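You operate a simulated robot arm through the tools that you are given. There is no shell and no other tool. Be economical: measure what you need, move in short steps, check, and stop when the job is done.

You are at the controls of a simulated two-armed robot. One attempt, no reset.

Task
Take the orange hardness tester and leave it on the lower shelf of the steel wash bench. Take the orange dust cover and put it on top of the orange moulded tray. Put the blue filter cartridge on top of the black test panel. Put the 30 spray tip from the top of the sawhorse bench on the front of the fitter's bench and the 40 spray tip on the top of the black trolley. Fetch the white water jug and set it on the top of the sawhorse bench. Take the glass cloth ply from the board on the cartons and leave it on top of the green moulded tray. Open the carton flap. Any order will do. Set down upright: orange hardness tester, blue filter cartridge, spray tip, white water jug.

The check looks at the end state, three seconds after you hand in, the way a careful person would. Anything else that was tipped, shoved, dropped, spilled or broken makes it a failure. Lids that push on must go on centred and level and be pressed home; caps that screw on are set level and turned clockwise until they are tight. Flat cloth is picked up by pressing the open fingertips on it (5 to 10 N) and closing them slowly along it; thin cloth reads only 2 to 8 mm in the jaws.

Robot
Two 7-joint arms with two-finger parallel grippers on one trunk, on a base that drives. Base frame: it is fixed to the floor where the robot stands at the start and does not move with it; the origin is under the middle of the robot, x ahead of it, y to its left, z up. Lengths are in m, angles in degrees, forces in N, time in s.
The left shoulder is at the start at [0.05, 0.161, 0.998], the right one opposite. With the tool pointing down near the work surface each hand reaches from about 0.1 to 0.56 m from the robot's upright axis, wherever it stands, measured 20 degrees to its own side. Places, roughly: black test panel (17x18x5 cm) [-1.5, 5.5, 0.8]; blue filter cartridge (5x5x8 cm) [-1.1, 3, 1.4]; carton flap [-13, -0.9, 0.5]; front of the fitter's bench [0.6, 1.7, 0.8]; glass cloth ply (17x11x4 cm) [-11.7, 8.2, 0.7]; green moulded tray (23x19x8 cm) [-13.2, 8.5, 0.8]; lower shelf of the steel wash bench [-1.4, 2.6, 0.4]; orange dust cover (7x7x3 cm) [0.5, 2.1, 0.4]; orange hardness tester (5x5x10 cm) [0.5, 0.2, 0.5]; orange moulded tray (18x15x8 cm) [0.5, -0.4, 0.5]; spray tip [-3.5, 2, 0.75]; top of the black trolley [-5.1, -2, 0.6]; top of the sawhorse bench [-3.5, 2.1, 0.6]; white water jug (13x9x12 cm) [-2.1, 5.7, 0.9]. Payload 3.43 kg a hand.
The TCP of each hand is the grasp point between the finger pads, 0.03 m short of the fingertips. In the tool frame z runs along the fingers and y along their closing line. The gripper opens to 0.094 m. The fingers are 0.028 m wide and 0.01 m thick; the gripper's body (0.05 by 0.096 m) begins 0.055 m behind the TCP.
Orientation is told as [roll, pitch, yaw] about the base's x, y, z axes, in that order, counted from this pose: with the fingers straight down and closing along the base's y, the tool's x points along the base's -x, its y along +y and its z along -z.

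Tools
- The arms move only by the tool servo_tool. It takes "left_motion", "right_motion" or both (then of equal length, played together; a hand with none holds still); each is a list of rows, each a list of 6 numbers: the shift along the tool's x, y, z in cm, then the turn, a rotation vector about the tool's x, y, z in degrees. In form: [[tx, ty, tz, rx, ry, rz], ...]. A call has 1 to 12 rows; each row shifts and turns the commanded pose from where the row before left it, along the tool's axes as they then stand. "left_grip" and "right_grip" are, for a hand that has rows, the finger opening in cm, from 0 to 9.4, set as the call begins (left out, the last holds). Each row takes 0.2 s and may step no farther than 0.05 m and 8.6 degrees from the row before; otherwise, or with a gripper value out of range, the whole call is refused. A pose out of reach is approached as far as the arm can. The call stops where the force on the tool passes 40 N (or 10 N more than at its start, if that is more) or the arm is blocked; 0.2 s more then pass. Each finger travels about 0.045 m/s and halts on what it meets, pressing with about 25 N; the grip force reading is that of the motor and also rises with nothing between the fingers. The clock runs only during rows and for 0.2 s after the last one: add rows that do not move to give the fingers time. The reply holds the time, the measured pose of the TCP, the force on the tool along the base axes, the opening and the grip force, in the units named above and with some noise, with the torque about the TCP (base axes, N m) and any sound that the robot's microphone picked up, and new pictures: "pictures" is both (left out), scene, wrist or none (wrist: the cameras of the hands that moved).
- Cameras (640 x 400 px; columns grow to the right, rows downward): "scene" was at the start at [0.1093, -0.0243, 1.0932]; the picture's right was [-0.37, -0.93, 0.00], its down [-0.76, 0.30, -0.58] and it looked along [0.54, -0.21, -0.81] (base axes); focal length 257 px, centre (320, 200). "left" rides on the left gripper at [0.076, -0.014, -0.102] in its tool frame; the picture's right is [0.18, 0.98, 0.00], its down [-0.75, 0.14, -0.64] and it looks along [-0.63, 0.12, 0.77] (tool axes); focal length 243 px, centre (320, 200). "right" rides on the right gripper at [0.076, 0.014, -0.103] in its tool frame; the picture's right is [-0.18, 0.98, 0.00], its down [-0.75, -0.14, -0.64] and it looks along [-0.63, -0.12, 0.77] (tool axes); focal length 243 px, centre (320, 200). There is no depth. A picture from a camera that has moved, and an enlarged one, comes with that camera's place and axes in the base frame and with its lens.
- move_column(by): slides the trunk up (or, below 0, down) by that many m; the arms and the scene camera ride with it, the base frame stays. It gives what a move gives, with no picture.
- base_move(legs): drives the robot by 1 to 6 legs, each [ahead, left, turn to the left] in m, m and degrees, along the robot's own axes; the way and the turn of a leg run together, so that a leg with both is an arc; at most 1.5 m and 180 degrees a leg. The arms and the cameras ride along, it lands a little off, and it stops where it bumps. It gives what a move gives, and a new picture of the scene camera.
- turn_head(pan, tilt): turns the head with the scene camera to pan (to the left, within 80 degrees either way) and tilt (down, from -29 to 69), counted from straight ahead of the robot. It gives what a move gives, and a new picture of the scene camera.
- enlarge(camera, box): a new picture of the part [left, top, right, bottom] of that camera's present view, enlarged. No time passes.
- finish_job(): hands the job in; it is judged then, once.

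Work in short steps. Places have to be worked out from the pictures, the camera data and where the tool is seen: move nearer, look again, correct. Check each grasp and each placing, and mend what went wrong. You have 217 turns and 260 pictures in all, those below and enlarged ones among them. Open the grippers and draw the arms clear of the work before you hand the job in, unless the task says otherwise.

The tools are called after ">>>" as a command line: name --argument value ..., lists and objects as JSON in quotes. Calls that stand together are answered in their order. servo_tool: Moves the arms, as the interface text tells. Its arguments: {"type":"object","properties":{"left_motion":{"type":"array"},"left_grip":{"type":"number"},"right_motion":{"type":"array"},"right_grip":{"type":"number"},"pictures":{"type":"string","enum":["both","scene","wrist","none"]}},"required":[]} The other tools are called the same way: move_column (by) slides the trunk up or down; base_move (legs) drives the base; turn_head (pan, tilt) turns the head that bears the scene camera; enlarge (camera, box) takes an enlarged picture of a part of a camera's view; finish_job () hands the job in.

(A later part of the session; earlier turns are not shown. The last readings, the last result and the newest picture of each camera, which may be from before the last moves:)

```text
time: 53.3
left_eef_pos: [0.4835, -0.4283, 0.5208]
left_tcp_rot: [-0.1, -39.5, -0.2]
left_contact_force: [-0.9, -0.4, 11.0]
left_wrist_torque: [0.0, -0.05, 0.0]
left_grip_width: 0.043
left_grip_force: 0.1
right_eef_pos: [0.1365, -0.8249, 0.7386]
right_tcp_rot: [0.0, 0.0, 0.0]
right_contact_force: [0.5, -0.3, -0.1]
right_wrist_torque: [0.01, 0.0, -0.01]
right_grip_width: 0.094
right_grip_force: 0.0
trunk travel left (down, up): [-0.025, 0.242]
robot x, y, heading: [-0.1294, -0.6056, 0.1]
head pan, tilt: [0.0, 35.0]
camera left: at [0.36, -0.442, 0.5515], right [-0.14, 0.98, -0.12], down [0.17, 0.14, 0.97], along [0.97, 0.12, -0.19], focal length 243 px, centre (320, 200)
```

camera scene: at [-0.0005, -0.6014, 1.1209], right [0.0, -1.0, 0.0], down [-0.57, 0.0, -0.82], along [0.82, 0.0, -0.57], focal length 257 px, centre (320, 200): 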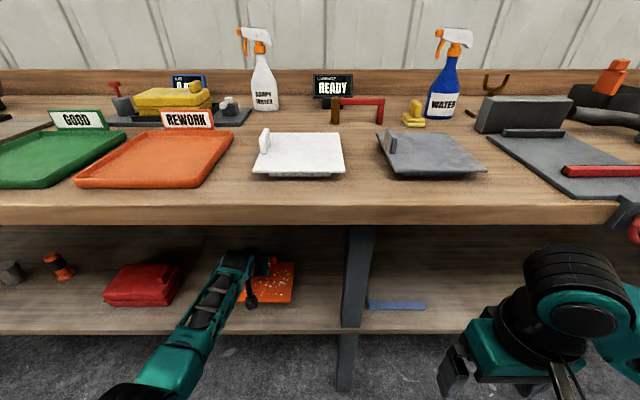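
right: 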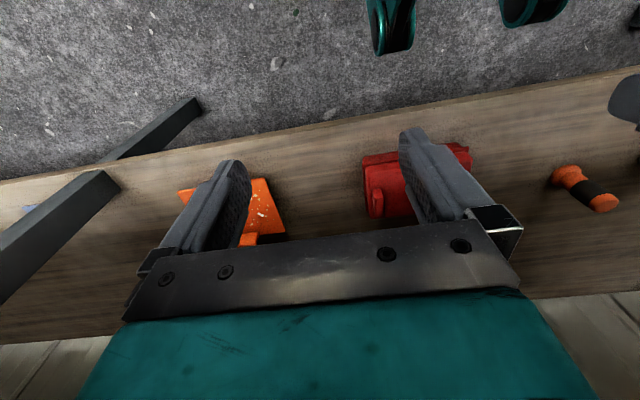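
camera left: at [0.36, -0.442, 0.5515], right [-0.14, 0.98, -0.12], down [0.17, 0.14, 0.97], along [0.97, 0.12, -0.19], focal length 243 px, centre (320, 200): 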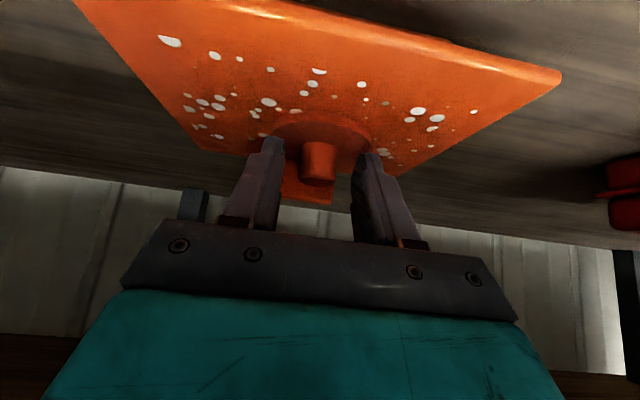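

Released; retreating along the finger axis.

>>> servo_tool --left_motion '[[-0.2, 0, -0.5, 0, 0, 0], [0, 0, -2, 0, 0, 0], [0, 0, -4, 0, 0, 0], [0, 0, -4, 0, 0, 0], [3, 0, -2.5, 0, 0, 0], [3, 0, -2.5, 0, 0, 0]]'

>>> enlarge --camera "scene" --box '[200, 240, 330, 330]'

```text
time: 54.7
left_eef_pos: [0.3435, -0.4258, 0.6018]
left_tcp_rot: [-0.1, -39.5, -0.1]
left_contact_force: [-0.4, 0.0, 0.5]
left_wrist_torque: [-0.03, 0.05, 0.04]
left_grip_width: 0.0449
left_grip_force: 0.0
right_eef_pos: [0.1365, -0.8245, 0.7372]
right_tcp_rot: [0.0, 0.0, -0.1]
right_contact_force: [-0.1, -1.0, 0.5]
right_wrist_torque: [0.0, 0.01, -0.02]
right_grip_width: 0.094
right_grip_force: 0.1
trunk travel left (down, up): [-0.025, 0.242]
robot x, y, heading: [-0.1297, -0.6036, -0.1]
head pan, tilt: [0.0, 35.0]
camera scene: at [-0.0008, -0.6013, 1.1209], right [0.0, -1.0, 0.0], down [-0.57, 0.0, -0.82], along [0.82, 0.0, -0.57], focal length 257 px, centre (320, 200)
camera left: at [0.2198, -0.4383, 0.6324], right [-0.14, 0.98, -0.12], down [0.17, 0.14, 0.97], along [0.97, 0.12, -0.19], focal length 243 px, centre (320, 200)
```

scene: 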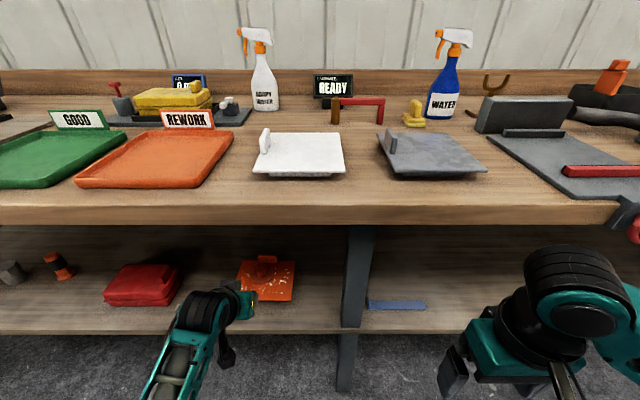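
left: 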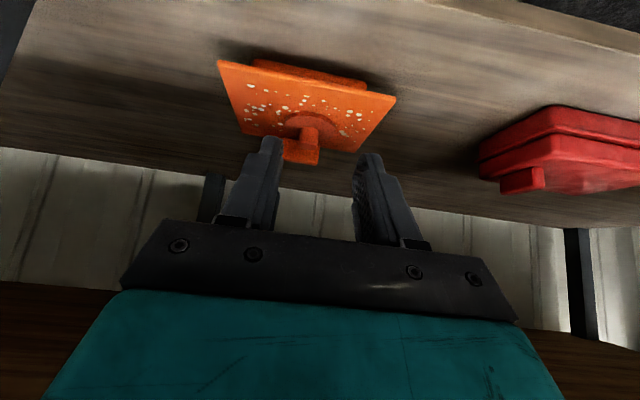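

```text
4.44 times, centred on (265, 285) of scene
camera zoom: at [-0.0008, -0.6013, 1.1209], right [0.0, -1.0, 0.0], down [-0.57, 0.0, -0.82], along [0.82, 0.0, -0.57], focal length 1141 px, centre (564, -178)
```

zoom: 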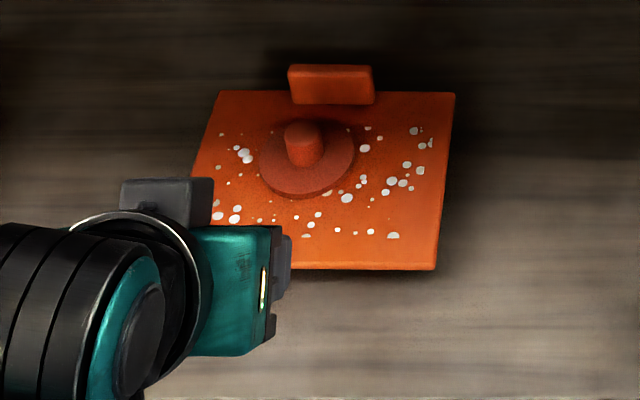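

The cover lies flat on the plate. Next the tester: back out, tilt the hand to 60°, and shift left.

>>> base_move --legs '[[-0.3, 0, 0], [0, 0.63, 0]]'

>>> servo_tool --left_motion '[[0, 0, 0, 0, -7, 0], [0, 0, 0, 0, -7, 0], [0, 0, 0, 0, -6.5, 0], [3.0, 0, 0, 0, 0, 0], [3, 0, 0, 0, 0, 0], [0, 0, 0, 0, 0, 0]]' --left_grip 9.4

```text
time: 59.9
left_eef_pos: [0.0458, 0.2178, 0.6023]
left_tcp_rot: [-0.1, -39.5, 0.2]
left_contact_force: [0.1, 0.1, 0.5]
left_wrist_torque: [-0.02, 0.02, 0.0]
left_grip_width: 0.045
left_grip_force: 0.2
right_eef_pos: [-0.1601, -0.1838, 0.7385]
right_tcp_rot: [0.1, 0.1, 0.1]
right_contact_force: [0.0, 0.1, -1.4]
right_wrist_torque: [0.01, -0.01, -0.01]
right_grip_width: 0.0943
right_grip_force: 0.1
trunk travel left (down, up): [-0.025, 0.242]
robot x, y, heading: [-0.4314, 0.0373, -0.0]
head pan, tilt: [0.0, 35.0]
camera scene: at [-0.2989, 0.0397, 1.1209], right [0.0, -1.0, 0.0], down [-0.57, 0.0, -0.82], along [0.82, 0.0, -0.57], focal length 257 px, centre (320, 200)
```

scene: 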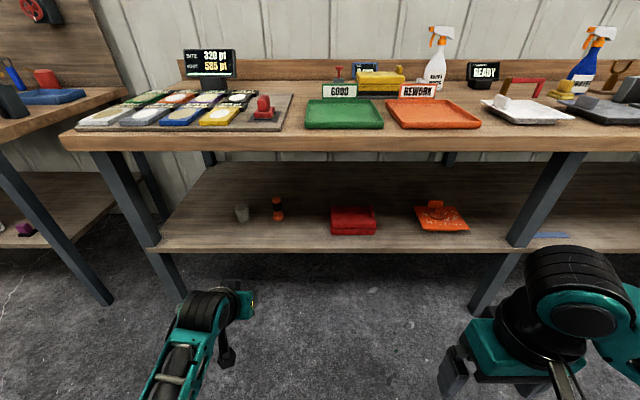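

```text
time: 61.3
left_eef_pos: [0.0161, 0.2165, 0.5483]
left_tcp_rot: [-0.1, -60.0, 0.1]
left_contact_force: [-0.8, -0.1, 0.6]
left_wrist_torque: [0.0, -0.02, -0.02]
left_grip_width: 0.0939
left_grip_force: 0.1
right_eef_pos: [-0.1607, -0.183, 0.7384]
right_tcp_rot: [0.0, -0.1, 0.1]
right_contact_force: [-0.2, -0.1, -0.9]
right_wrist_torque: [0.01, 0.0, -0.02]
right_grip_width: 0.094
right_grip_force: 0.2
trunk travel left (down, up): [-0.025, 0.242]
robot x, y, heading: [-0.4323, 0.0366, -0.0]
head pan, tilt: [0.0, 35.0]
camera scene: at [-0.2989, 0.0397, 1.1209], right [0.0, -1.0, 0.0], down [-0.57, 0.0, -0.82], along [0.82, 0.0, -0.57], focal length 257 px, centre (320, 200)
camera left: at [-0.1109, 0.203, 0.5338], right [-0.09, 0.98, -0.16], down [-0.18, 0.14, 0.97], along [0.98, 0.12, 0.16], focal length 243 px, centre (320, 200)
```

scene: 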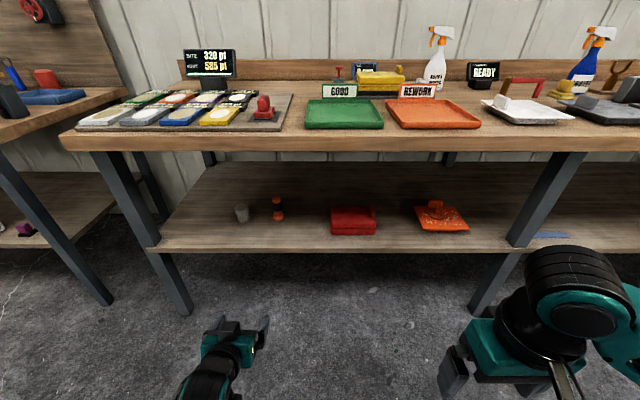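
left: 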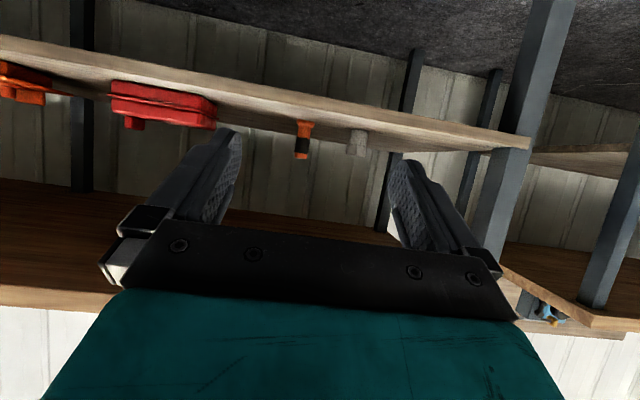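

The shelf here seems to be at about z 0.42-0.43. Driving in 0.27 and lowering to z≈0.50 for a closer view.

>>> base_move --legs '[[0.27, 0, 0]]'

>>> servo_tool --left_motion '[[2.15, 0, 1.25, 0, 0, 0], [2.15, 0, 1.25, 0, 0, 0], [0, 0, 0, 0, 0, 0]]'

```text
time: 63.2
left_eef_pos: [0.279, 0.2184, 0.549]
left_tcp_rot: [-0.1, -60.0, 0.3]
left_contact_force: [-0.2, -0.4, -0.2]
left_wrist_torque: [-0.02, -0.02, 0.02]
left_grip_width: 0.0943
left_grip_force: 0.1
right_eef_pos: [0.1037, -0.1805, 0.7387]
right_tcp_rot: [0.1, 0.0, 0.3]
right_contact_force: [-0.7, -0.4, -0.4]
right_wrist_torque: [0.0, 0.02, -0.04]
right_grip_width: 0.0938
right_grip_force: 0.2
trunk travel left (down, up): [-0.025, 0.242]
robot x, y, heading: [-0.1646, 0.0335, 0.4]
head pan, tilt: [0.0, 35.0]
camera scene: at [-0.0355, 0.041, 1.1209], right [0.0, -1.0, 0.0], down [-0.57, 0.0, -0.82], along [0.82, 0.0, -0.57], focal length 257 px, centre (320, 200)
```

scene: 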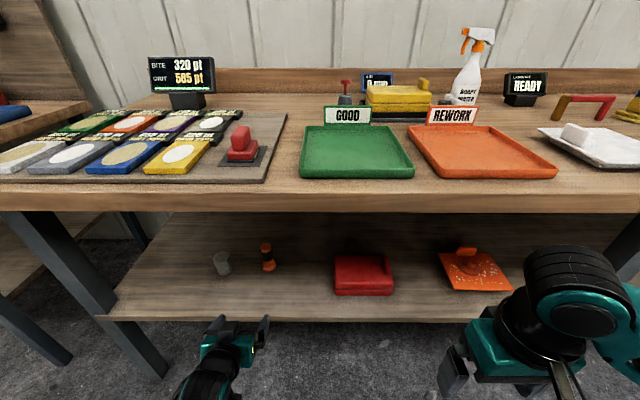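

```text
time: 64.0
left_eef_pos: [0.2731, 0.2299, 0.4928]
left_tcp_rot: [3.1, -59.0, -2.7]
left_contact_force: [-0.2, 0.3, -0.8]
left_wrist_torque: [-0.02, -0.01, -0.01]
left_grip_width: 0.0938
left_grip_force: 0.1
right_eef_pos: [0.1037, -0.1816, 0.7386]
right_tcp_rot: [-0.1, 0.0, 0.3]
right_contact_force: [-0.5, -0.8, 1.4]
right_wrist_torque: [0.01, -0.01, 0.03]
right_grip_width: 0.0938
right_grip_force: 0.1
trunk travel left (down, up): [-0.025, 0.242]
robot x, y, heading: [-0.1644, 0.0439, 0.2]
head pan, tilt: [0.0, 35.0]
camera scene: at [-0.0354, 0.041, 1.1209], right [0.0, -1.0, 0.0], down [-0.57, 0.0, -0.82], along [0.82, 0.0, -0.57], focal length 257 px, centre (320, 200)
camera left: at [0.1454, 0.2172, 0.4792], right [-0.09, 0.99, -0.13], down [-0.16, 0.11, 0.98], along [0.98, 0.11, 0.15], focal length 243 px, centre (320, 200)
```

scene: 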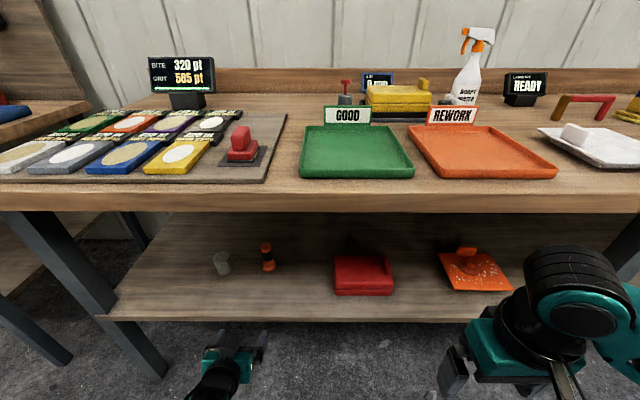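
left: 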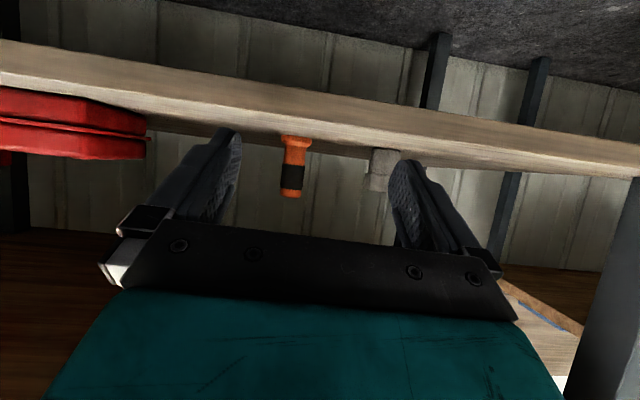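

Approaching 12 cm further to refine the tester's place.

>>> servo_tool --left_motion '[[-1.5, 0, 2.6, 0, 0, 0], [-1.5, 0, 2.6, 0, 0, 0], [-1.5, 0, 2.6, 0, 0, 0], [-1.5, 0, 2.6, 0, 0, 0], [0, 0, 0, 0, 0, 0]]' --pictures "wrist"

```text
time: 65.4
left_eef_pos: [0.3878, 0.245, 0.4869]
left_tcp_rot: [5.0, -58.8, -3.7]
left_contact_force: [0.1, 0.5, -1.0]
left_wrist_torque: [0.01, -0.01, -0.04]
left_grip_width: 0.0942
left_grip_force: 0.0
right_eef_pos: [0.1022, -0.1816, 0.7374]
right_tcp_rot: [-0.1, 0.1, 0.2]
right_contact_force: [0.2, -0.1, 0.0]
right_wrist_torque: [-0.02, 0.0, 0.0]
right_grip_width: 0.0941
right_grip_force: 0.0
trunk travel left (down, up): [-0.025, 0.242]
robot x, y, heading: [-0.1647, 0.0379, 0.3]
head pan, tilt: [0.0, 35.0]
stopped in row 5 (left hand): the arm was blocked; the commanded pose is now the measured one
camera left: at [0.2595, 0.2308, 0.4741], right [-0.1, 0.99, -0.11], down [-0.16, 0.1, 0.98], along [0.98, 0.12, 0.15], focal length 243 px, centre (320, 200)
```

left: 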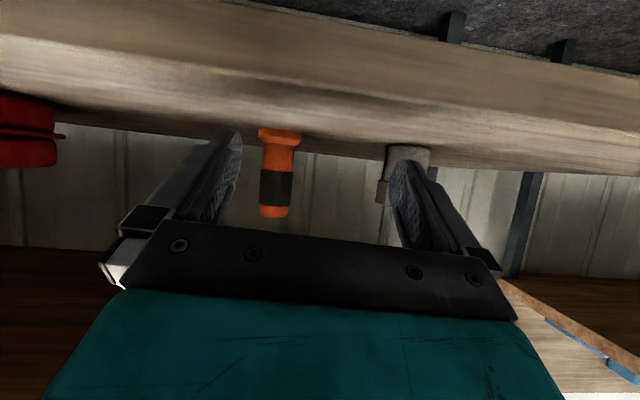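

The 60° tilt at this height hits a joint limit. I'll back out a little, reduce tilt to 45°, and square the hand.

>>> servo_tool --left_motion '[[0, 0, -2, 0, 5, -2], [0, -1, -1, 0, 5, -2], [0, -1, 0, 0, 4, -2.2], [0, 0, 0, 0, 0, 0]]' --pictures "wrist"

```text
time: 66.6
left_eef_pos: [0.3538, 0.2544, 0.4936]
left_tcp_rot: [1.0, -43.9, 4.0]
left_contact_force: [-0.5, -0.2, -0.1]
left_wrist_torque: [0.01, 0.01, 0.05]
left_grip_width: 0.0942
left_grip_force: 0.1
right_eef_pos: [0.1025, -0.1814, 0.7379]
right_tcp_rot: [0.0, 0.0, 0.1]
right_contact_force: [0.1, -0.5, -0.6]
right_wrist_torque: [0.02, -0.01, -0.03]
right_grip_width: 0.094
right_grip_force: 0.0
trunk travel left (down, up): [-0.025, 0.242]
robot x, y, heading: [-0.1644, 0.0359, 0.3]
head pan, tilt: [0.0, 35.0]
stopped in row 4 (left hand): the arm was blocked; the commanded pose is now the measured one
camera left: at [0.2284, 0.229, 0.5146], right [-0.21, 0.97, -0.11], down [0.09, 0.13, 0.99], along [0.97, 0.2, -0.11], focal length 243 px, centre (320, 200)
```

left: 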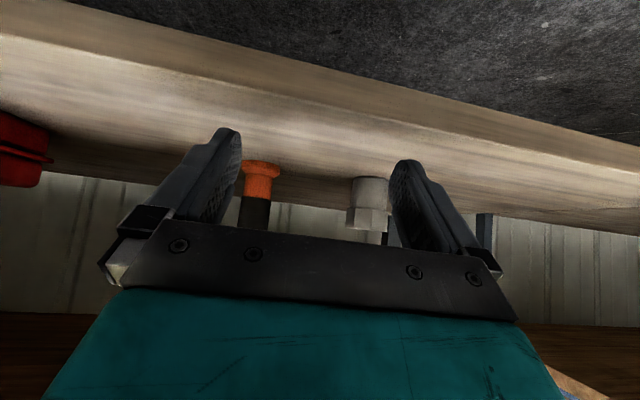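

Still "blocked" and pushed to +y. I'll look at the arm to see what it touches.

>>> turn_head --pan 35 --tilt 55

```text
time: 67.6
left_eef_pos: [0.353, 0.2541, 0.4939]
left_tcp_rot: [1.1, -43.9, 4.0]
left_contact_force: [-1.1, 1.3, -0.7]
left_wrist_torque: [-0.01, 0.01, 0.03]
left_grip_width: 0.0942
left_grip_force: 0.1
right_eef_pos: [0.1039, -0.1813, 0.7371]
right_tcp_rot: [0.0, 0.0, 0.4]
right_contact_force: [-0.4, 0.7, 0.0]
right_wrist_torque: [0.0, 0.0, 0.0]
right_grip_width: 0.094
right_grip_force: 0.1
trunk travel left (down, up): [-0.025, 0.242]
robot x, y, heading: [-0.1623, 0.0412, 0.2]
head pan, tilt: [35.0, 55.0]
camera scene: at [-0.0646, 0.0822, 1.0927], right [0.58, -0.82, 0.0], down [-0.67, -0.47, -0.57], along [0.47, 0.33, -0.82], focal length 257 px, centre (320, 200)
```

scene: 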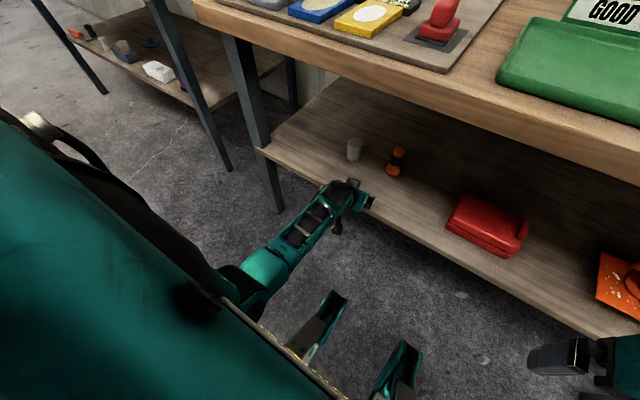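

The elbow is low and folded near the base. I'll raise the hand 6 cm, which should free it, and square the yaw.

>>> servo_tool --left_motion '[[-1.4, 0, -1.4, 0, 0, 0], [-1.4, -0.5, -1.4, 0, 2, 0], [-1.4, -0.5, -1.4, 2, 2, 2], [0, -0.5, 0, 0.5, 0, 2], [0, -0.5, 0, 0, 0, 0], [0, 0, 0, 0, 0, 0]]' --pictures "both"

```text
time: 69.0
left_eef_pos: [0.3548, 0.2321, 0.5531]
left_tcp_rot: [1.8, -39.8, -1.2]
left_contact_force: [0.4, -0.4, -0.2]
left_wrist_torque: [-0.01, 0.0, -0.01]
left_grip_width: 0.094
left_grip_force: 0.1
right_eef_pos: [0.103, -0.1805, 0.7374]
right_tcp_rot: [0.0, 0.0, 0.2]
right_contact_force: [0.6, -0.5, -0.1]
right_wrist_torque: [0.02, 0.0, 0.0]
right_grip_width: 0.0939
right_grip_force: 0.1
trunk travel left (down, up): [-0.025, 0.242]
robot x, y, heading: [-0.1656, 0.0354, 0.4]
head pan, tilt: [35.0, 55.0]
camera scene: at [-0.0647, 0.0822, 1.0926], right [0.58, -0.82, 0.0], down [-0.67, -0.47, -0.57], along [0.47, 0.33, -0.82], focal length 257 px, centre (320, 200)
camera left: at [0.2312, 0.2172, 0.5832], right [-0.14, 0.99, -0.09], down [0.17, 0.12, 0.98], along [0.98, 0.12, -0.18], focal length 243 px, centre (320, 200)
```

scene: 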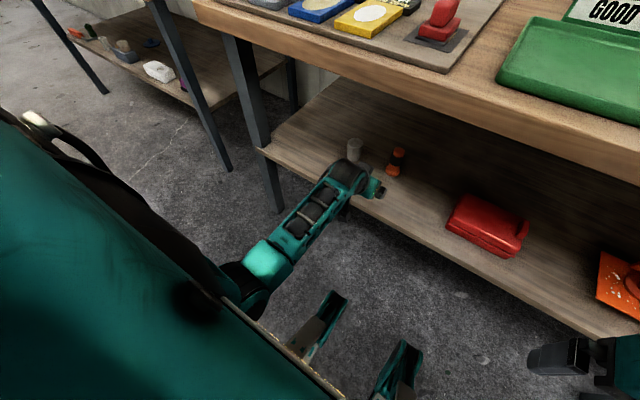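
left: 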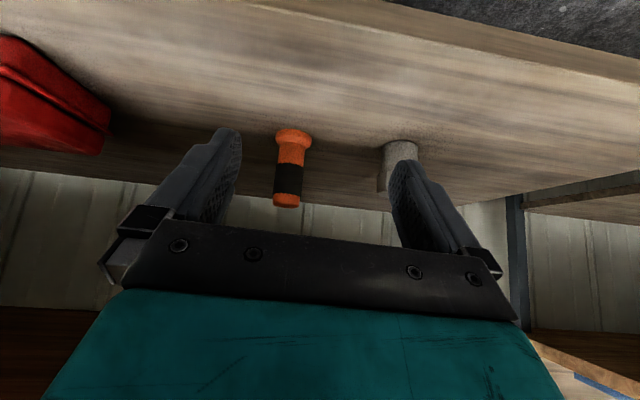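

The tester stands at about (0.565, 0.210), with a 4 cm body, base z≈0.42 and top z≈0.52. I'll drive 10 cm closer while the hand stays high.

>>> base_move --legs '[[0.1, -0.02, 0]]'

>>> servo_tool --left_motion '[[0, 0, 0, -0.5, 0, 2], [0, 0, 0, 0, 0, 0]]' --pictures "wrist"

```text
time: 70.2
left_eef_pos: [0.4565, 0.2132, 0.5533]
left_tcp_rot: [1.9, -39.8, -1.0]
left_contact_force: [-0.2, -0.7, -0.6]
left_wrist_torque: [-0.01, 0.0, -0.01]
left_grip_width: 0.094
left_grip_force: 0.1
right_eef_pos: [0.2038, -0.2002, 0.7381]
right_tcp_rot: [-0.1, 0.0, 0.3]
right_contact_force: [-0.3, 0.0, 0.6]
right_wrist_torque: [0.02, -0.03, -0.04]
right_grip_width: 0.0938
right_grip_force: 0.0
trunk travel left (down, up): [-0.025, 0.242]
robot x, y, heading: [-0.0667, 0.0201, -0.0]
head pan, tilt: [35.0, 55.0]
camera scene: at [0.0359, 0.063, 1.0926], right [0.58, -0.82, 0.0], down [-0.67, -0.47, -0.57], along [0.47, 0.33, -0.82], focal length 257 px, centre (320, 200)
```

scene: 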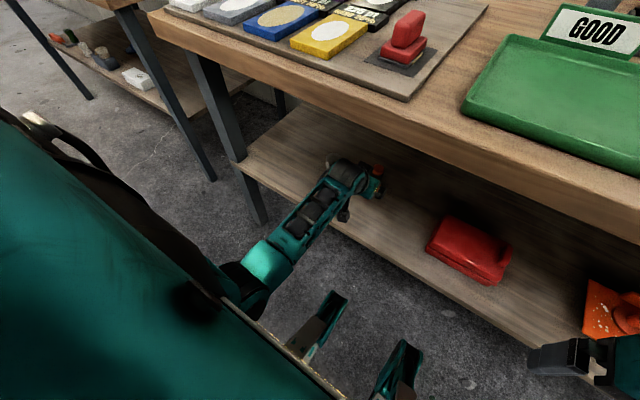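

```text
time: 70.8
left_eef_pos: [0.4563, 0.2147, 0.5529]
left_tcp_rot: [4.1, -39.6, -3.8]
left_contact_force: [-0.6, 0.7, -0.9]
left_wrist_torque: [0.02, 0.02, 0.01]
left_grip_width: 0.094
left_grip_force: 0.0
right_eef_pos: [0.2051, -0.2006, 0.7384]
right_tcp_rot: [0.0, 0.1, 0.4]
right_contact_force: [0.1, 0.1, -0.6]
right_wrist_torque: [0.03, -0.03, -0.01]
right_grip_width: 0.0941
right_grip_force: 0.0
trunk travel left (down, up): [-0.025, 0.242]
robot x, y, heading: [-0.0653, 0.016, 0.3]
head pan, tilt: [35.0, 55.0]
camera left: at [0.3308, 0.2011, 0.5824], right [-0.12, 0.99, -0.06], down [0.17, 0.08, 0.98], along [0.98, 0.11, -0.18], focal length 243 px, centre (320, 200)
```

left: 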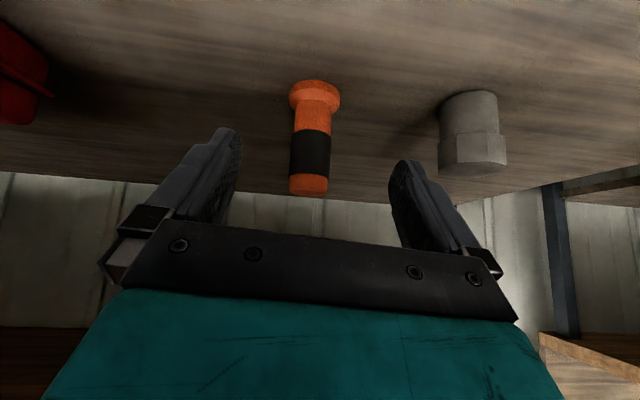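

Tester at about (0.557, 0.214), shelf z≈0.43. Squaring the hand and moving to straddle it.

>>> servo_tool --left_motion '[[0, 0, 0, 0.7, 0, -5.5], [-0.86, 0, 2.87, 0, 0, 0], [-0.86, 0, 2.87, 0, 0, 0], [-0.86, 0, 2.87, 0, 0, 0], [-0.86, 0, 2.87, 0, 0, 0], [0, 0, 0, 0, 0, 0]]' --pictures "wrist"

```text
time: 72.2
left_eef_pos: [0.5572, 0.2172, 0.4926]
left_tcp_rot: [-1.3, -40.2, 3.6]
left_contact_force: [-4.0, -0.1, 13.1]
left_wrist_torque: [-0.02, 0.13, 0.0]
left_grip_width: 0.0939
left_grip_force: 0.1
right_eef_pos: [0.2035, -0.2003, 0.7394]
right_tcp_rot: [0.0, 0.0, 0.2]
right_contact_force: [-0.4, 0.1, 0.4]
right_wrist_torque: [-0.02, -0.02, 0.06]
right_grip_width: 0.0941
right_grip_force: 0.1
trunk travel left (down, up): [-0.025, 0.242]
robot x, y, heading: [-0.0642, 0.0186, 0.4]
head pan, tilt: [35.0, 55.0]
camera left: at [0.4334, 0.1976, 0.5211], right [-0.19, 0.97, -0.14], down [0.15, 0.17, 0.97], along [0.97, 0.16, -0.18], focal length 243 px, centre (320, 200)
```

left: 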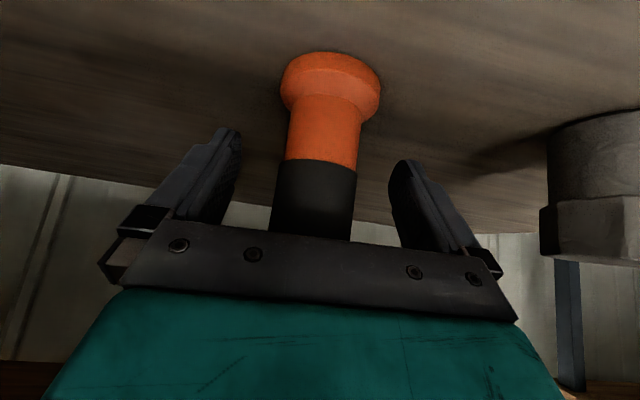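

13 N contact: the palm probably touches the tester's top. Raising 1 cm and closing.

>>> servo_tool --left_motion '[[-0.64, 0, -0.77, 0, 0, 0], [0, 0, 0, 0, 0, 0]]' --pictures "none"

>>> servo_tool --left_motion '[[0, 0, 0, 0, 0, 0], [0, 0, 0, 0, 0, 0], [0, 0, 0, 0, 0, 0], [0, 0, 0, 0, 0, 0], [0, 0, 0, 0, 0, 0]]' --left_grip 0 --pictures "wrist"

```text
time: 72.8
left_eef_pos: [0.5541, 0.2171, 0.4992]
left_tcp_rot: [-1.2, -39.8, 3.4]
left_contact_force: [-0.2, -0.8, -0.4]
left_wrist_torque: [0.0, -0.02, 0.0]
left_grip_width: 0.0938
left_grip_force: 0.1
right_eef_pos: [0.2035, -0.2007, 0.7386]
right_tcp_rot: [0.1, -0.1, 0.3]
right_contact_force: [0.6, -0.2, -0.3]
right_wrist_torque: [-0.01, -0.03, -0.02]
right_grip_width: 0.0941
right_grip_force: 0.1
trunk travel left (down, up): [-0.025, 0.242]
robot x, y, heading: [-0.063, 0.0157, 0.3]
head pan, tilt: [35.0, 55.0]
```

```text
time: 74.0
left_eef_pos: [0.556, 0.2173, 0.4996]
left_tcp_rot: [-1.2, -39.9, 3.3]
left_contact_force: [-0.2, -0.7, 0.3]
left_wrist_torque: [0.05, 0.03, 0.0]
left_grip_width: 0.0376
left_grip_force: 25.6
right_eef_pos: [0.2038, -0.1993, 0.738]
right_tcp_rot: [0.0, 0.1, 0.3]
right_contact_force: [0.1, -0.5, -0.7]
right_wrist_torque: [0.02, 0.03, 0.01]
right_grip_width: 0.0939
right_grip_force: 0.0
trunk travel left (down, up): [-0.025, 0.242]
robot x, y, heading: [-0.0649, 0.0148, 0.3]
head pan, tilt: [35.0, 55.0]
camera left: at [0.4322, 0.1982, 0.5296], right [-0.19, 0.97, -0.13], down [0.16, 0.16, 0.97], along [0.97, 0.16, -0.19], focal length 243 px, centre (320, 200)
```

left: 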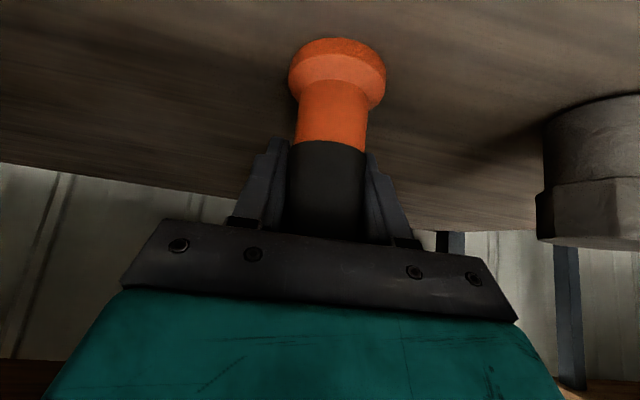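

Gripped at 38 mm. Lifting 5 cm and withdrawing.

>>> servo_tool --left_motion '[[-0.8, 0, -0.95, 0, 0, 0], [-1.2, 0, -1.45, 0, 0, 0], [-1.2, 0, -1.45, 0, 0, 0], [2.3, 0, -1.93, 0, 0, 0], [2.3, 0, -1.93, 0, 0, 0], [2.3, 0, -1.93, 0, 0, 0], [2.3, 0, -1.93, 0, 0, 0], [2.3, 0, -1.93, 0, 0, 0]]' --pictures "both"

```text
time: 75.8
left_eef_pos: [0.4035, 0.2082, 0.5482]
left_tcp_rot: [-1.3, -39.9, 3.5]
left_contact_force: [-0.6, 0.2, -1.5]
left_wrist_torque: [-0.01, -0.05, -0.01]
left_grip_width: 0.0373
left_grip_force: 24.9
right_eef_pos: [0.2043, -0.2005, 0.7385]
right_tcp_rot: [0.1, 0.0, 0.3]
right_contact_force: [0.3, -0.7, 0.2]
right_wrist_torque: [0.01, 0.02, -0.02]
right_grip_width: 0.0941
right_grip_force: 0.1
trunk travel left (down, up): [-0.025, 0.242]
robot x, y, heading: [-0.0613, 0.0177, 0.4]
head pan, tilt: [35.0, 55.0]
camera scene: at [0.0361, 0.063, 1.0926], right [0.58, -0.82, 0.0], down [-0.67, -0.47, -0.57], along [0.47, 0.33, -0.82], focal length 257 px, centre (320, 200)
camera left: at [0.2806, 0.1898, 0.5779], right [-0.19, 0.97, -0.13], down [0.16, 0.17, 0.97], along [0.97, 0.16, -0.19], focal length 243 px, centre (320, 200)
```

scene: 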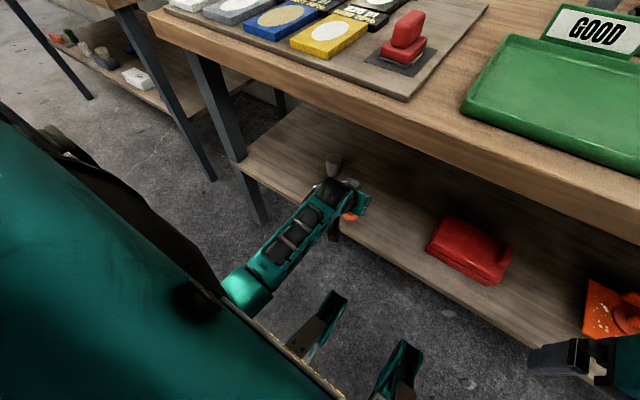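
left: 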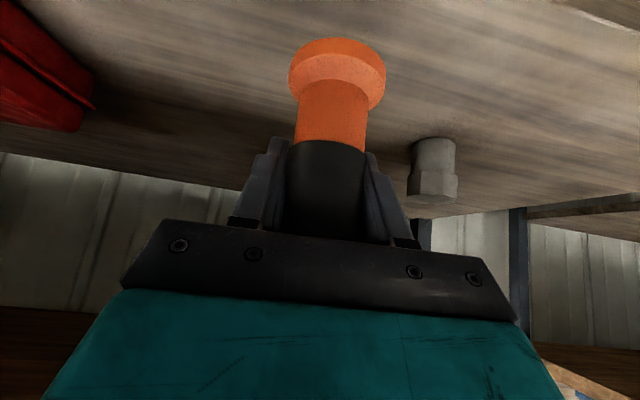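

Backing away and turning toward the wash bench to look.

>>> base_move --legs '[[-0.45, 0, 0], [0, 0, 90], [0.6, 0, 0]]'

>>> turn_head --pan 20 --tilt 15

```text
time: 85.3
left_eef_pos: [-0.7375, 1.0652, 0.5475]
left_tcp_rot: [-1.2, -39.7, 94.8]
left_contact_force: [-0.9, 0.2, -1.1]
left_wrist_torque: [0.02, -0.02, -0.04]
left_grip_width: 0.0375
left_grip_force: 25.5
right_eef_pos: [-0.3229, 0.8733, 0.7393]
right_tcp_rot: [0.0, 0.1, 91.7]
right_contact_force: [-0.4, 0.3, -1.1]
right_wrist_torque: [0.03, 0.0, -0.02]
right_grip_width: 0.0938
right_grip_force: 0.1
trunk travel left (down, up): [-0.025, 0.242]
robot x, y, heading: [-0.5395, 0.6016, 91.7]
head pan, tilt: [35.0, 55.0]
camera scene: at [-0.5782, 0.6997, 1.0926], right [0.8, 0.6, 0.0], down [0.49, -0.66, -0.57], along [-0.34, 0.46, -0.82], focal length 257 px, centre (320, 200)
```

scene: 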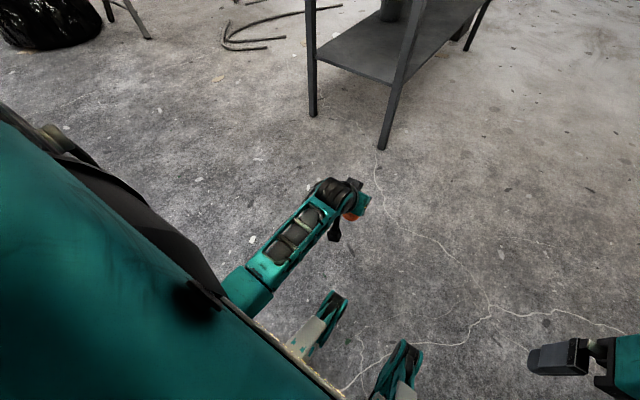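

```text
time: 86.3
left_eef_pos: [-0.7372, 1.0646, 0.5477]
left_tcp_rot: [-1.2, -39.8, 94.7]
left_contact_force: [0.7, -0.2, -1.3]
left_wrist_torque: [0.02, -0.04, -0.04]
left_grip_width: 0.0376
left_grip_force: 25.1
right_eef_pos: [-0.323, 0.8734, 0.7377]
right_tcp_rot: [0.0, 0.0, 91.6]
right_contact_force: [-0.1, 0.6, 0.7]
right_wrist_torque: [0.01, -0.01, -0.05]
right_grip_width: 0.0941
right_grip_force: 0.1
trunk travel left (down, up): [-0.025, 0.242]
robot x, y, heading: [-0.5339, 0.5971, 91.6]
head pan, tilt: [20.0, 15.0]
camera scene: at [-0.5697, 0.7286, 1.1528], right [0.93, 0.37, 0.0], down [0.1, -0.24, -0.97], along [-0.36, 0.9, -0.26], focal length 257 px, centre (320, 200)
```

scene: 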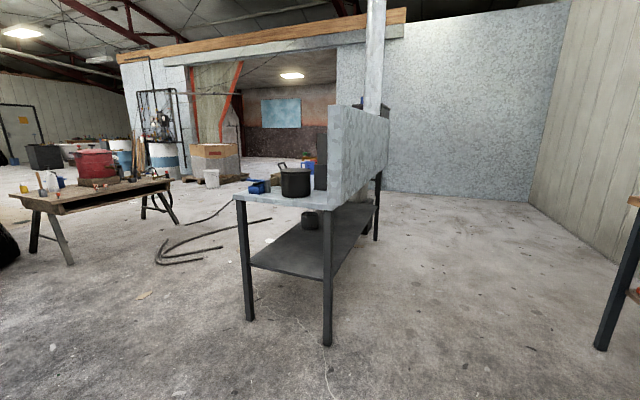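

The wash bench's shelf is open at its south end (y≈1.85, x from -1.46 to -0.98, z≈0.39). I'll approach that end.

>>> base_move --legs '[[0, 0.48, -1.6], [0.6, 0, 0]]'

>>> turn_head --pan 15 --tilt 40

>>> servo_tool --left_motion '[[0, 0, 0, 0, 0, 0]]' --pictures "wrist"

```text
time: 92.2
left_eef_pos: [-1.1785, 1.6676, 0.5465]
left_tcp_rot: [-1.3, -39.8, 92.0]
left_contact_force: [-0.9, 0.2, -1.1]
left_wrist_torque: [0.0, -0.03, -0.01]
left_grip_width: 0.0372
left_grip_force: 24.8
right_eef_pos: [-0.774, 1.4584, 0.7375]
right_tcp_rot: [0.1, 0.0, 88.9]
right_contact_force: [0.5, -0.4, 0.0]
right_wrist_torque: [0.0, -0.03, 0.01]
right_grip_width: 0.0941
right_grip_force: 0.1
trunk travel left (down, up): [-0.025, 0.242]
robot x, y, heading: [-1.0005, 1.198, 89.1]
head pan, tilt: [20.0, 15.0]
camera scene: at [-1.0263, 1.3257, 1.1529], right [0.95, 0.32, 0.0], down [0.08, -0.24, -0.97], along [-0.31, 0.91, -0.26], focal length 257 px, centre (320, 200)
```

scene: 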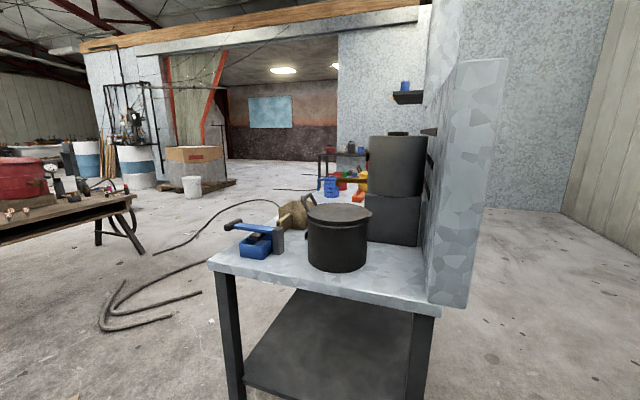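

```text
time: 93.0
left_eef_pos: [-1.1755, 1.669, 0.5467]
left_tcp_rot: [-1.2, -39.8, 92.1]
left_contact_force: [0.5, -1.4, -2.4]
left_wrist_torque: [0.03, -0.04, -0.01]
left_grip_width: 0.0374
left_grip_force: 24.6
right_eef_pos: [-0.7728, 1.4581, 0.738]
right_tcp_rot: [-0.1, -0.1, 88.9]
right_contact_force: [-0.2, 0.2, -0.4]
right_wrist_torque: [-0.02, 0.0, -0.02]
right_grip_width: 0.094
right_grip_force: 0.0
trunk travel left (down, up): [-0.025, 0.242]
robot x, y, heading: [-1.0009, 1.1964, 88.9]
head pan, tilt: [15.0, 40.0]
camera scene: at [-1.0165, 1.3199, 1.1134], right [0.97, 0.24, 0.0], down [0.15, -0.62, -0.77], along [-0.18, 0.74, -0.64], focal length 257 px, centre (320, 200)
```

scene: 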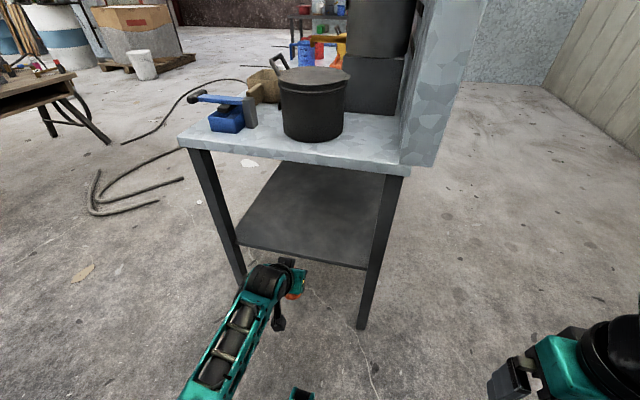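

```text
time: 93.5
left_eef_pos: [-1.1778, 1.6684, 0.5465]
left_tcp_rot: [-1.1, -39.9, 92.0]
left_contact_force: [-0.7, -0.7, -1.8]
left_wrist_torque: [-0.02, -0.01, -0.03]
left_grip_width: 0.0374
left_grip_force: 25.2
right_eef_pos: [-0.7718, 1.4588, 0.7373]
right_tcp_rot: [-0.1, 0.1, 88.9]
right_contact_force: [0.6, 0.4, 0.2]
right_wrist_torque: [-0.03, 0.0, 0.0]
right_grip_width: 0.094
right_grip_force: 0.0
trunk travel left (down, up): [-0.025, 0.242]
robot x, y, heading: [-0.9996, 1.1943, 88.9]
head pan, tilt: [15.0, 40.0]
camera left: at [-1.1615, 1.5454, 0.5775], right [-0.98, -0.16, -0.13], down [-0.16, 0.16, 0.97], along [-0.14, 0.97, -0.19], focal length 243 px, centre (320, 200)
```

left: 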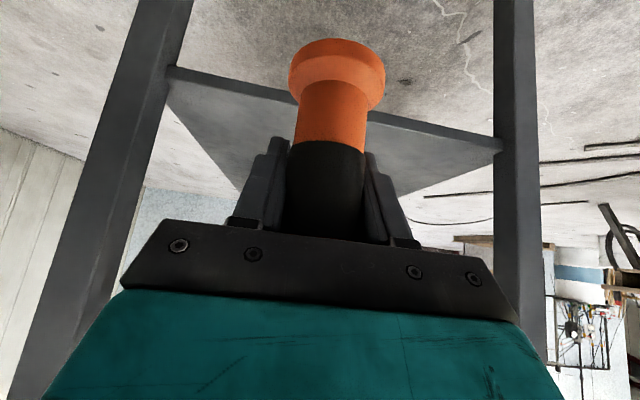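

Shelf edge at y≈1.855, z≈0.38. Driving 0.2 forward, then extending the arm onto the shelf.

>>> base_move --legs '[[0.2, 0, 1]]'

>>> servo_tool --left_motion '[[-2.3, 0, 1.93, 0, 0, 0], [-2.3, 0, 1.93, 0, 0, 0], [-2.3, 0, 1.93, 0, 0, 0], [-0.76, 0, 0.64, 0, 0, 0], [0, 0, 0, 0, 0, 0]]'

```text
time: 95.0
left_eef_pos: [-1.1828, 1.8627, 0.547]
left_tcp_rot: [-1.2, -39.8, 93.0]
left_contact_force: [-0.3, -0.5, -1.7]
left_wrist_torque: [-0.01, 0.0, 0.06]
left_grip_width: 0.0375
left_grip_force: 25.2
right_eef_pos: [-0.7758, 1.6601, 0.7384]
right_tcp_rot: [0.0, 0.0, 89.9]
right_contact_force: [0.2, -0.5, 0.9]
right_wrist_torque: [0.0, -0.01, 0.03]
right_grip_width: 0.0937
right_grip_force: 0.0
trunk travel left (down, up): [-0.025, 0.242]
robot x, y, heading: [-0.9959, 1.3897, 89.7]
head pan, tilt: [15.0, 40.0]
camera scene: at [-1.0165, 1.5173, 1.1133], right [0.97, 0.26, 0.0], down [0.17, -0.62, -0.77], along [-0.2, 0.74, -0.64], focal length 257 px, centre (320, 200)
```

scene: 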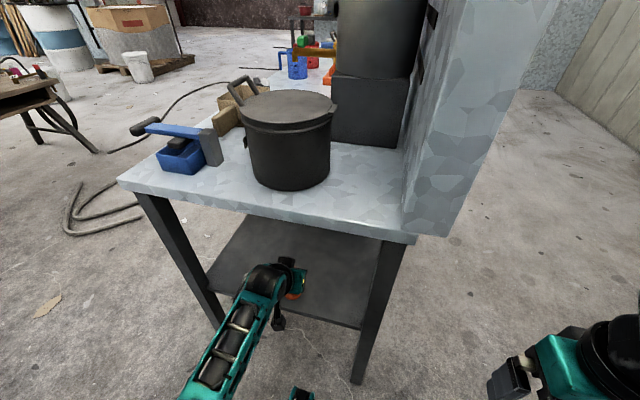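

```text
time: 96.2
left_eef_pos: [-1.1871, 1.9634, 0.5468]
left_tcp_rot: [-1.4, -39.8, 93.0]
left_contact_force: [-0.4, -0.2, -0.9]
left_wrist_torque: [0.01, 0.03, -0.01]
left_grip_width: 0.0372
left_grip_force: 25.0
right_eef_pos: [-0.7756, 1.6589, 0.7388]
right_tcp_rot: [0.0, 0.0, 89.9]
right_contact_force: [-0.4, -0.4, -0.1]
right_wrist_torque: [0.03, 0.0, 0.0]
right_grip_width: 0.0939
right_grip_force: 0.0
trunk travel left (down, up): [-0.025, 0.242]
robot x, y, heading: [-0.9957, 1.3907, 89.9]
head pan, tilt: [15.0, 40.0]
camera scene: at [-1.0165, 1.5173, 1.1133], right [0.97, 0.26, 0.0], down [0.17, -0.62, -0.77], along [-0.2, 0.74, -0.64], focal length 257 px, centre (320, 200)
camera left: at [-1.1698, 1.8412, 0.577], right [-0.97, -0.18, -0.13], down [-0.16, 0.16, 0.97], along [-0.15, 0.97, -0.19], focal length 243 px, centre (320, 200)
```

scene: 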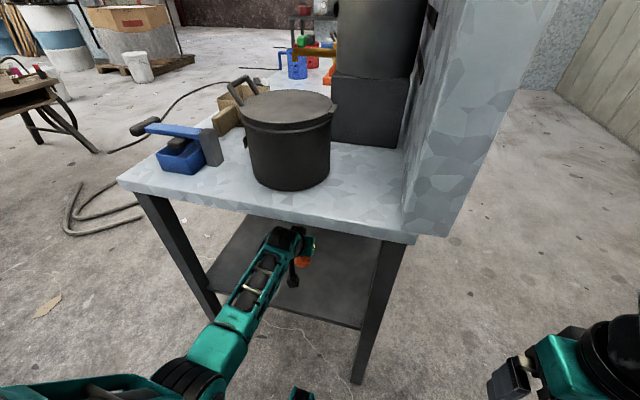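
left: 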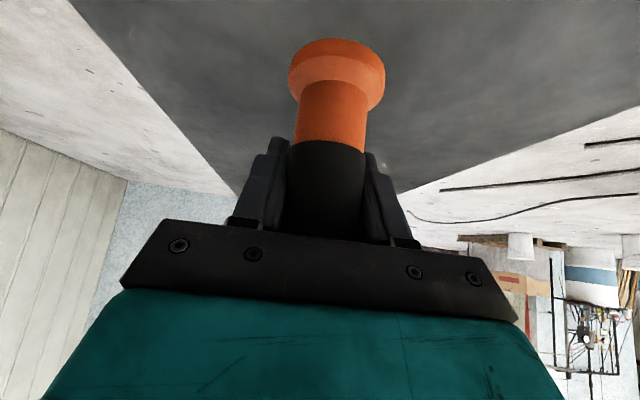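

Over the shelf. Lowering until contact.

>>> servo_tool --left_motion '[[0.96, 0, 1.15, 0, 0, 0], [0.96, 0, 1.15, 0, 0, 0], [0.96, 0, 1.15, 0, 0, 0], [0.96, 0, 1.15, 0, 0, 0], [0.96, 0, 1.15, 0, 0, 0]]' --pictures "wrist"

```text
time: 97.4
left_eef_pos: [-1.1868, 1.9616, 0.4723]
left_tcp_rot: [-1.2, -39.8, 93.0]
left_contact_force: [0.1, 0.3, 0.0]
left_wrist_torque: [0.03, 0.0, -0.01]
left_grip_width: 0.0376
left_grip_force: 24.6
right_eef_pos: [-0.7758, 1.6592, 0.7373]
right_tcp_rot: [-0.1, -0.1, 89.9]
right_contact_force: [-0.1, -1.7, 0.4]
right_wrist_torque: [0.02, 0.04, -0.01]
right_grip_width: 0.094
right_grip_force: 0.0
trunk travel left (down, up): [-0.025, 0.242]
robot x, y, heading: [-0.9964, 1.3943, 89.9]
head pan, tilt: [15.0, 40.0]
camera left: at [-1.1691, 1.8385, 0.5015], right [-0.97, -0.18, -0.13], down [-0.16, 0.16, 0.97], along [-0.15, 0.97, -0.19], focal length 243 px, centre (320, 200)
```

left: 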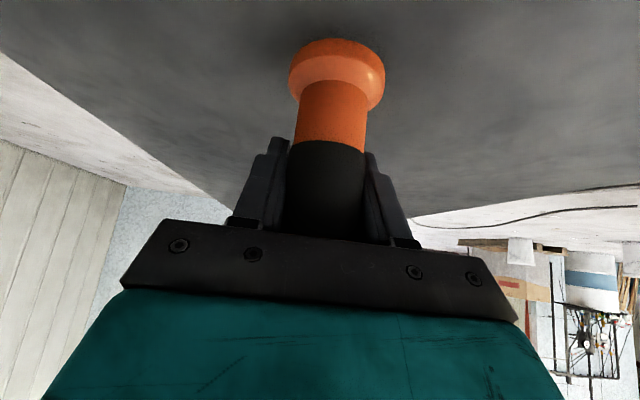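

Shadow visible just under the base; continuing down in 3-5 mm rows.

>>> servo_tool --left_motion '[[0.32, 0, 0.38, 0, 0, 0], [0.32, 0, 0.38, 0, 0, 0], [0.32, 0, 0.38, 0, 0, 0], [0.2, 0, 0.23, 0, 0, 0], [0.2, 0, 0.23, 0, 0, 0], [0.2, 0, 0.23, 0, 0, 0], [0.2, 0, 0.23, 0, 0, 0], [0.2, 0, 0.23, 0, 0, 0]]' --pictures "wrist"

```text
time: 99.2
left_eef_pos: [-1.1857, 1.9651, 0.4466]
left_tcp_rot: [-1.1, -40.5, 92.9]
left_contact_force: [-1.2, -3.5, 29.9]
left_wrist_torque: [-0.6, 0.68, 0.0]
left_grip_width: 0.0376
left_grip_force: 24.9
right_eef_pos: [-0.7751, 1.658, 0.7386]
right_tcp_rot: [0.1, -0.1, 89.9]
right_contact_force: [-0.1, -0.1, 1.0]
right_wrist_torque: [-0.03, -0.01, 0.0]
right_grip_width: 0.0941
right_grip_force: 0.0
trunk travel left (down, up): [-0.025, 0.242]
robot x, y, heading: [-0.9946, 1.3887, 89.8]
head pan, tilt: [15.0, 40.0]
camera left: at [-1.167, 1.8427, 0.4757], right [-0.97, -0.18, -0.13], down [-0.16, 0.15, 0.98], along [-0.15, 0.97, -0.18], focal length 243 px, centre (320, 200)
```

left: 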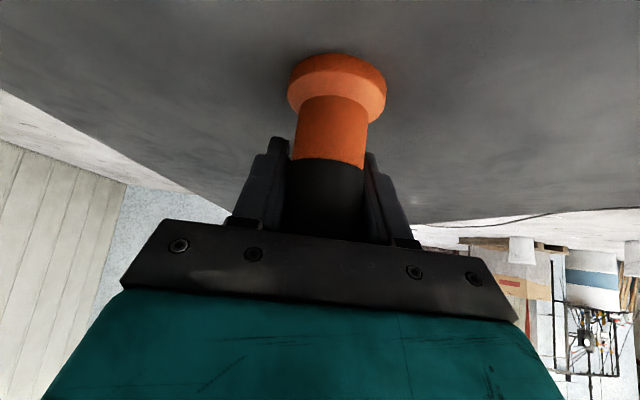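

Firm contact. Easing a few mm and releasing.

>>> servo_tool --left_motion '[[-0.26, 0, -0.3, 0, 0, 0], [0, 0, 0, 0, 0, 0]]' --pictures "none"

>>> servo_tool --left_motion '[[0, 0, 0, 0, 0, 0], [0, 0, 0, 0, 0, 0], [0, 0, 0, 0, 0, 0], [0, 0, 0, 0, 0, 0], [0, 0, 0, 0, 0, 0]]' --left_grip 9.4 --pictures "wrist"

```text
time: 99.8
left_eef_pos: [-1.1851, 1.9651, 0.448]
left_tcp_rot: [-1.3, -40.0, 93.0]
left_contact_force: [-0.9, 6.5, 12.2]
left_wrist_torque: [0.26, 0.35, -0.09]
left_grip_width: 0.0372
left_grip_force: 24.7
right_eef_pos: [-0.7745, 1.6599, 0.738]
right_tcp_rot: [0.0, -0.1, 89.9]
right_contact_force: [0.3, -0.4, 0.5]
right_wrist_torque: [-0.01, 0.0, -0.01]
right_grip_width: 0.094
right_grip_force: 0.1
trunk travel left (down, up): [-0.025, 0.242]
robot x, y, heading: [-0.9979, 1.3922, 89.9]
head pan, tilt: [15.0, 40.0]
```

```text
time: 101.0
left_eef_pos: [-1.1853, 1.9632, 0.4449]
left_tcp_rot: [-1.2, -39.7, 93.0]
left_contact_force: [0.8, -3.0, 7.0]
left_wrist_torque: [-0.05, 0.02, 0.03]
left_grip_width: 0.0939
left_grip_force: 0.1
right_eef_pos: [-0.7747, 1.6607, 0.7381]
right_tcp_rot: [0.1, -0.1, 89.9]
right_contact_force: [-0.1, 0.7, 0.3]
right_wrist_torque: [-0.01, -0.02, -0.01]
right_grip_width: 0.0938
right_grip_force: 0.1
trunk travel left (down, up): [-0.025, 0.242]
robot x, y, heading: [-0.9962, 1.3917, 89.7]
head pan, tilt: [15.0, 40.0]
camera left: at [-1.1671, 1.8403, 0.4759], right [-0.97, -0.18, -0.13], down [-0.16, 0.16, 0.97], along [-0.15, 0.97, -0.19], focal length 243 px, centre (320, 200)
```

left: 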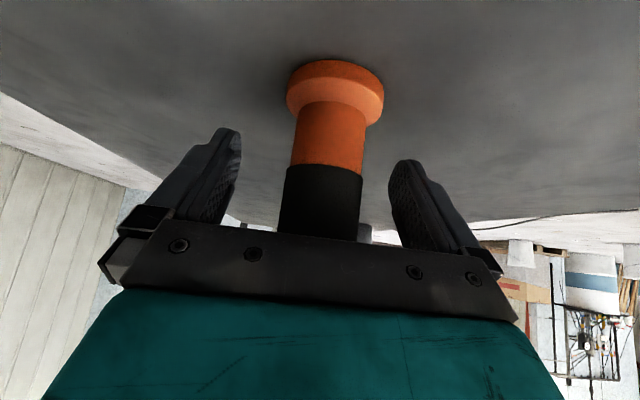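

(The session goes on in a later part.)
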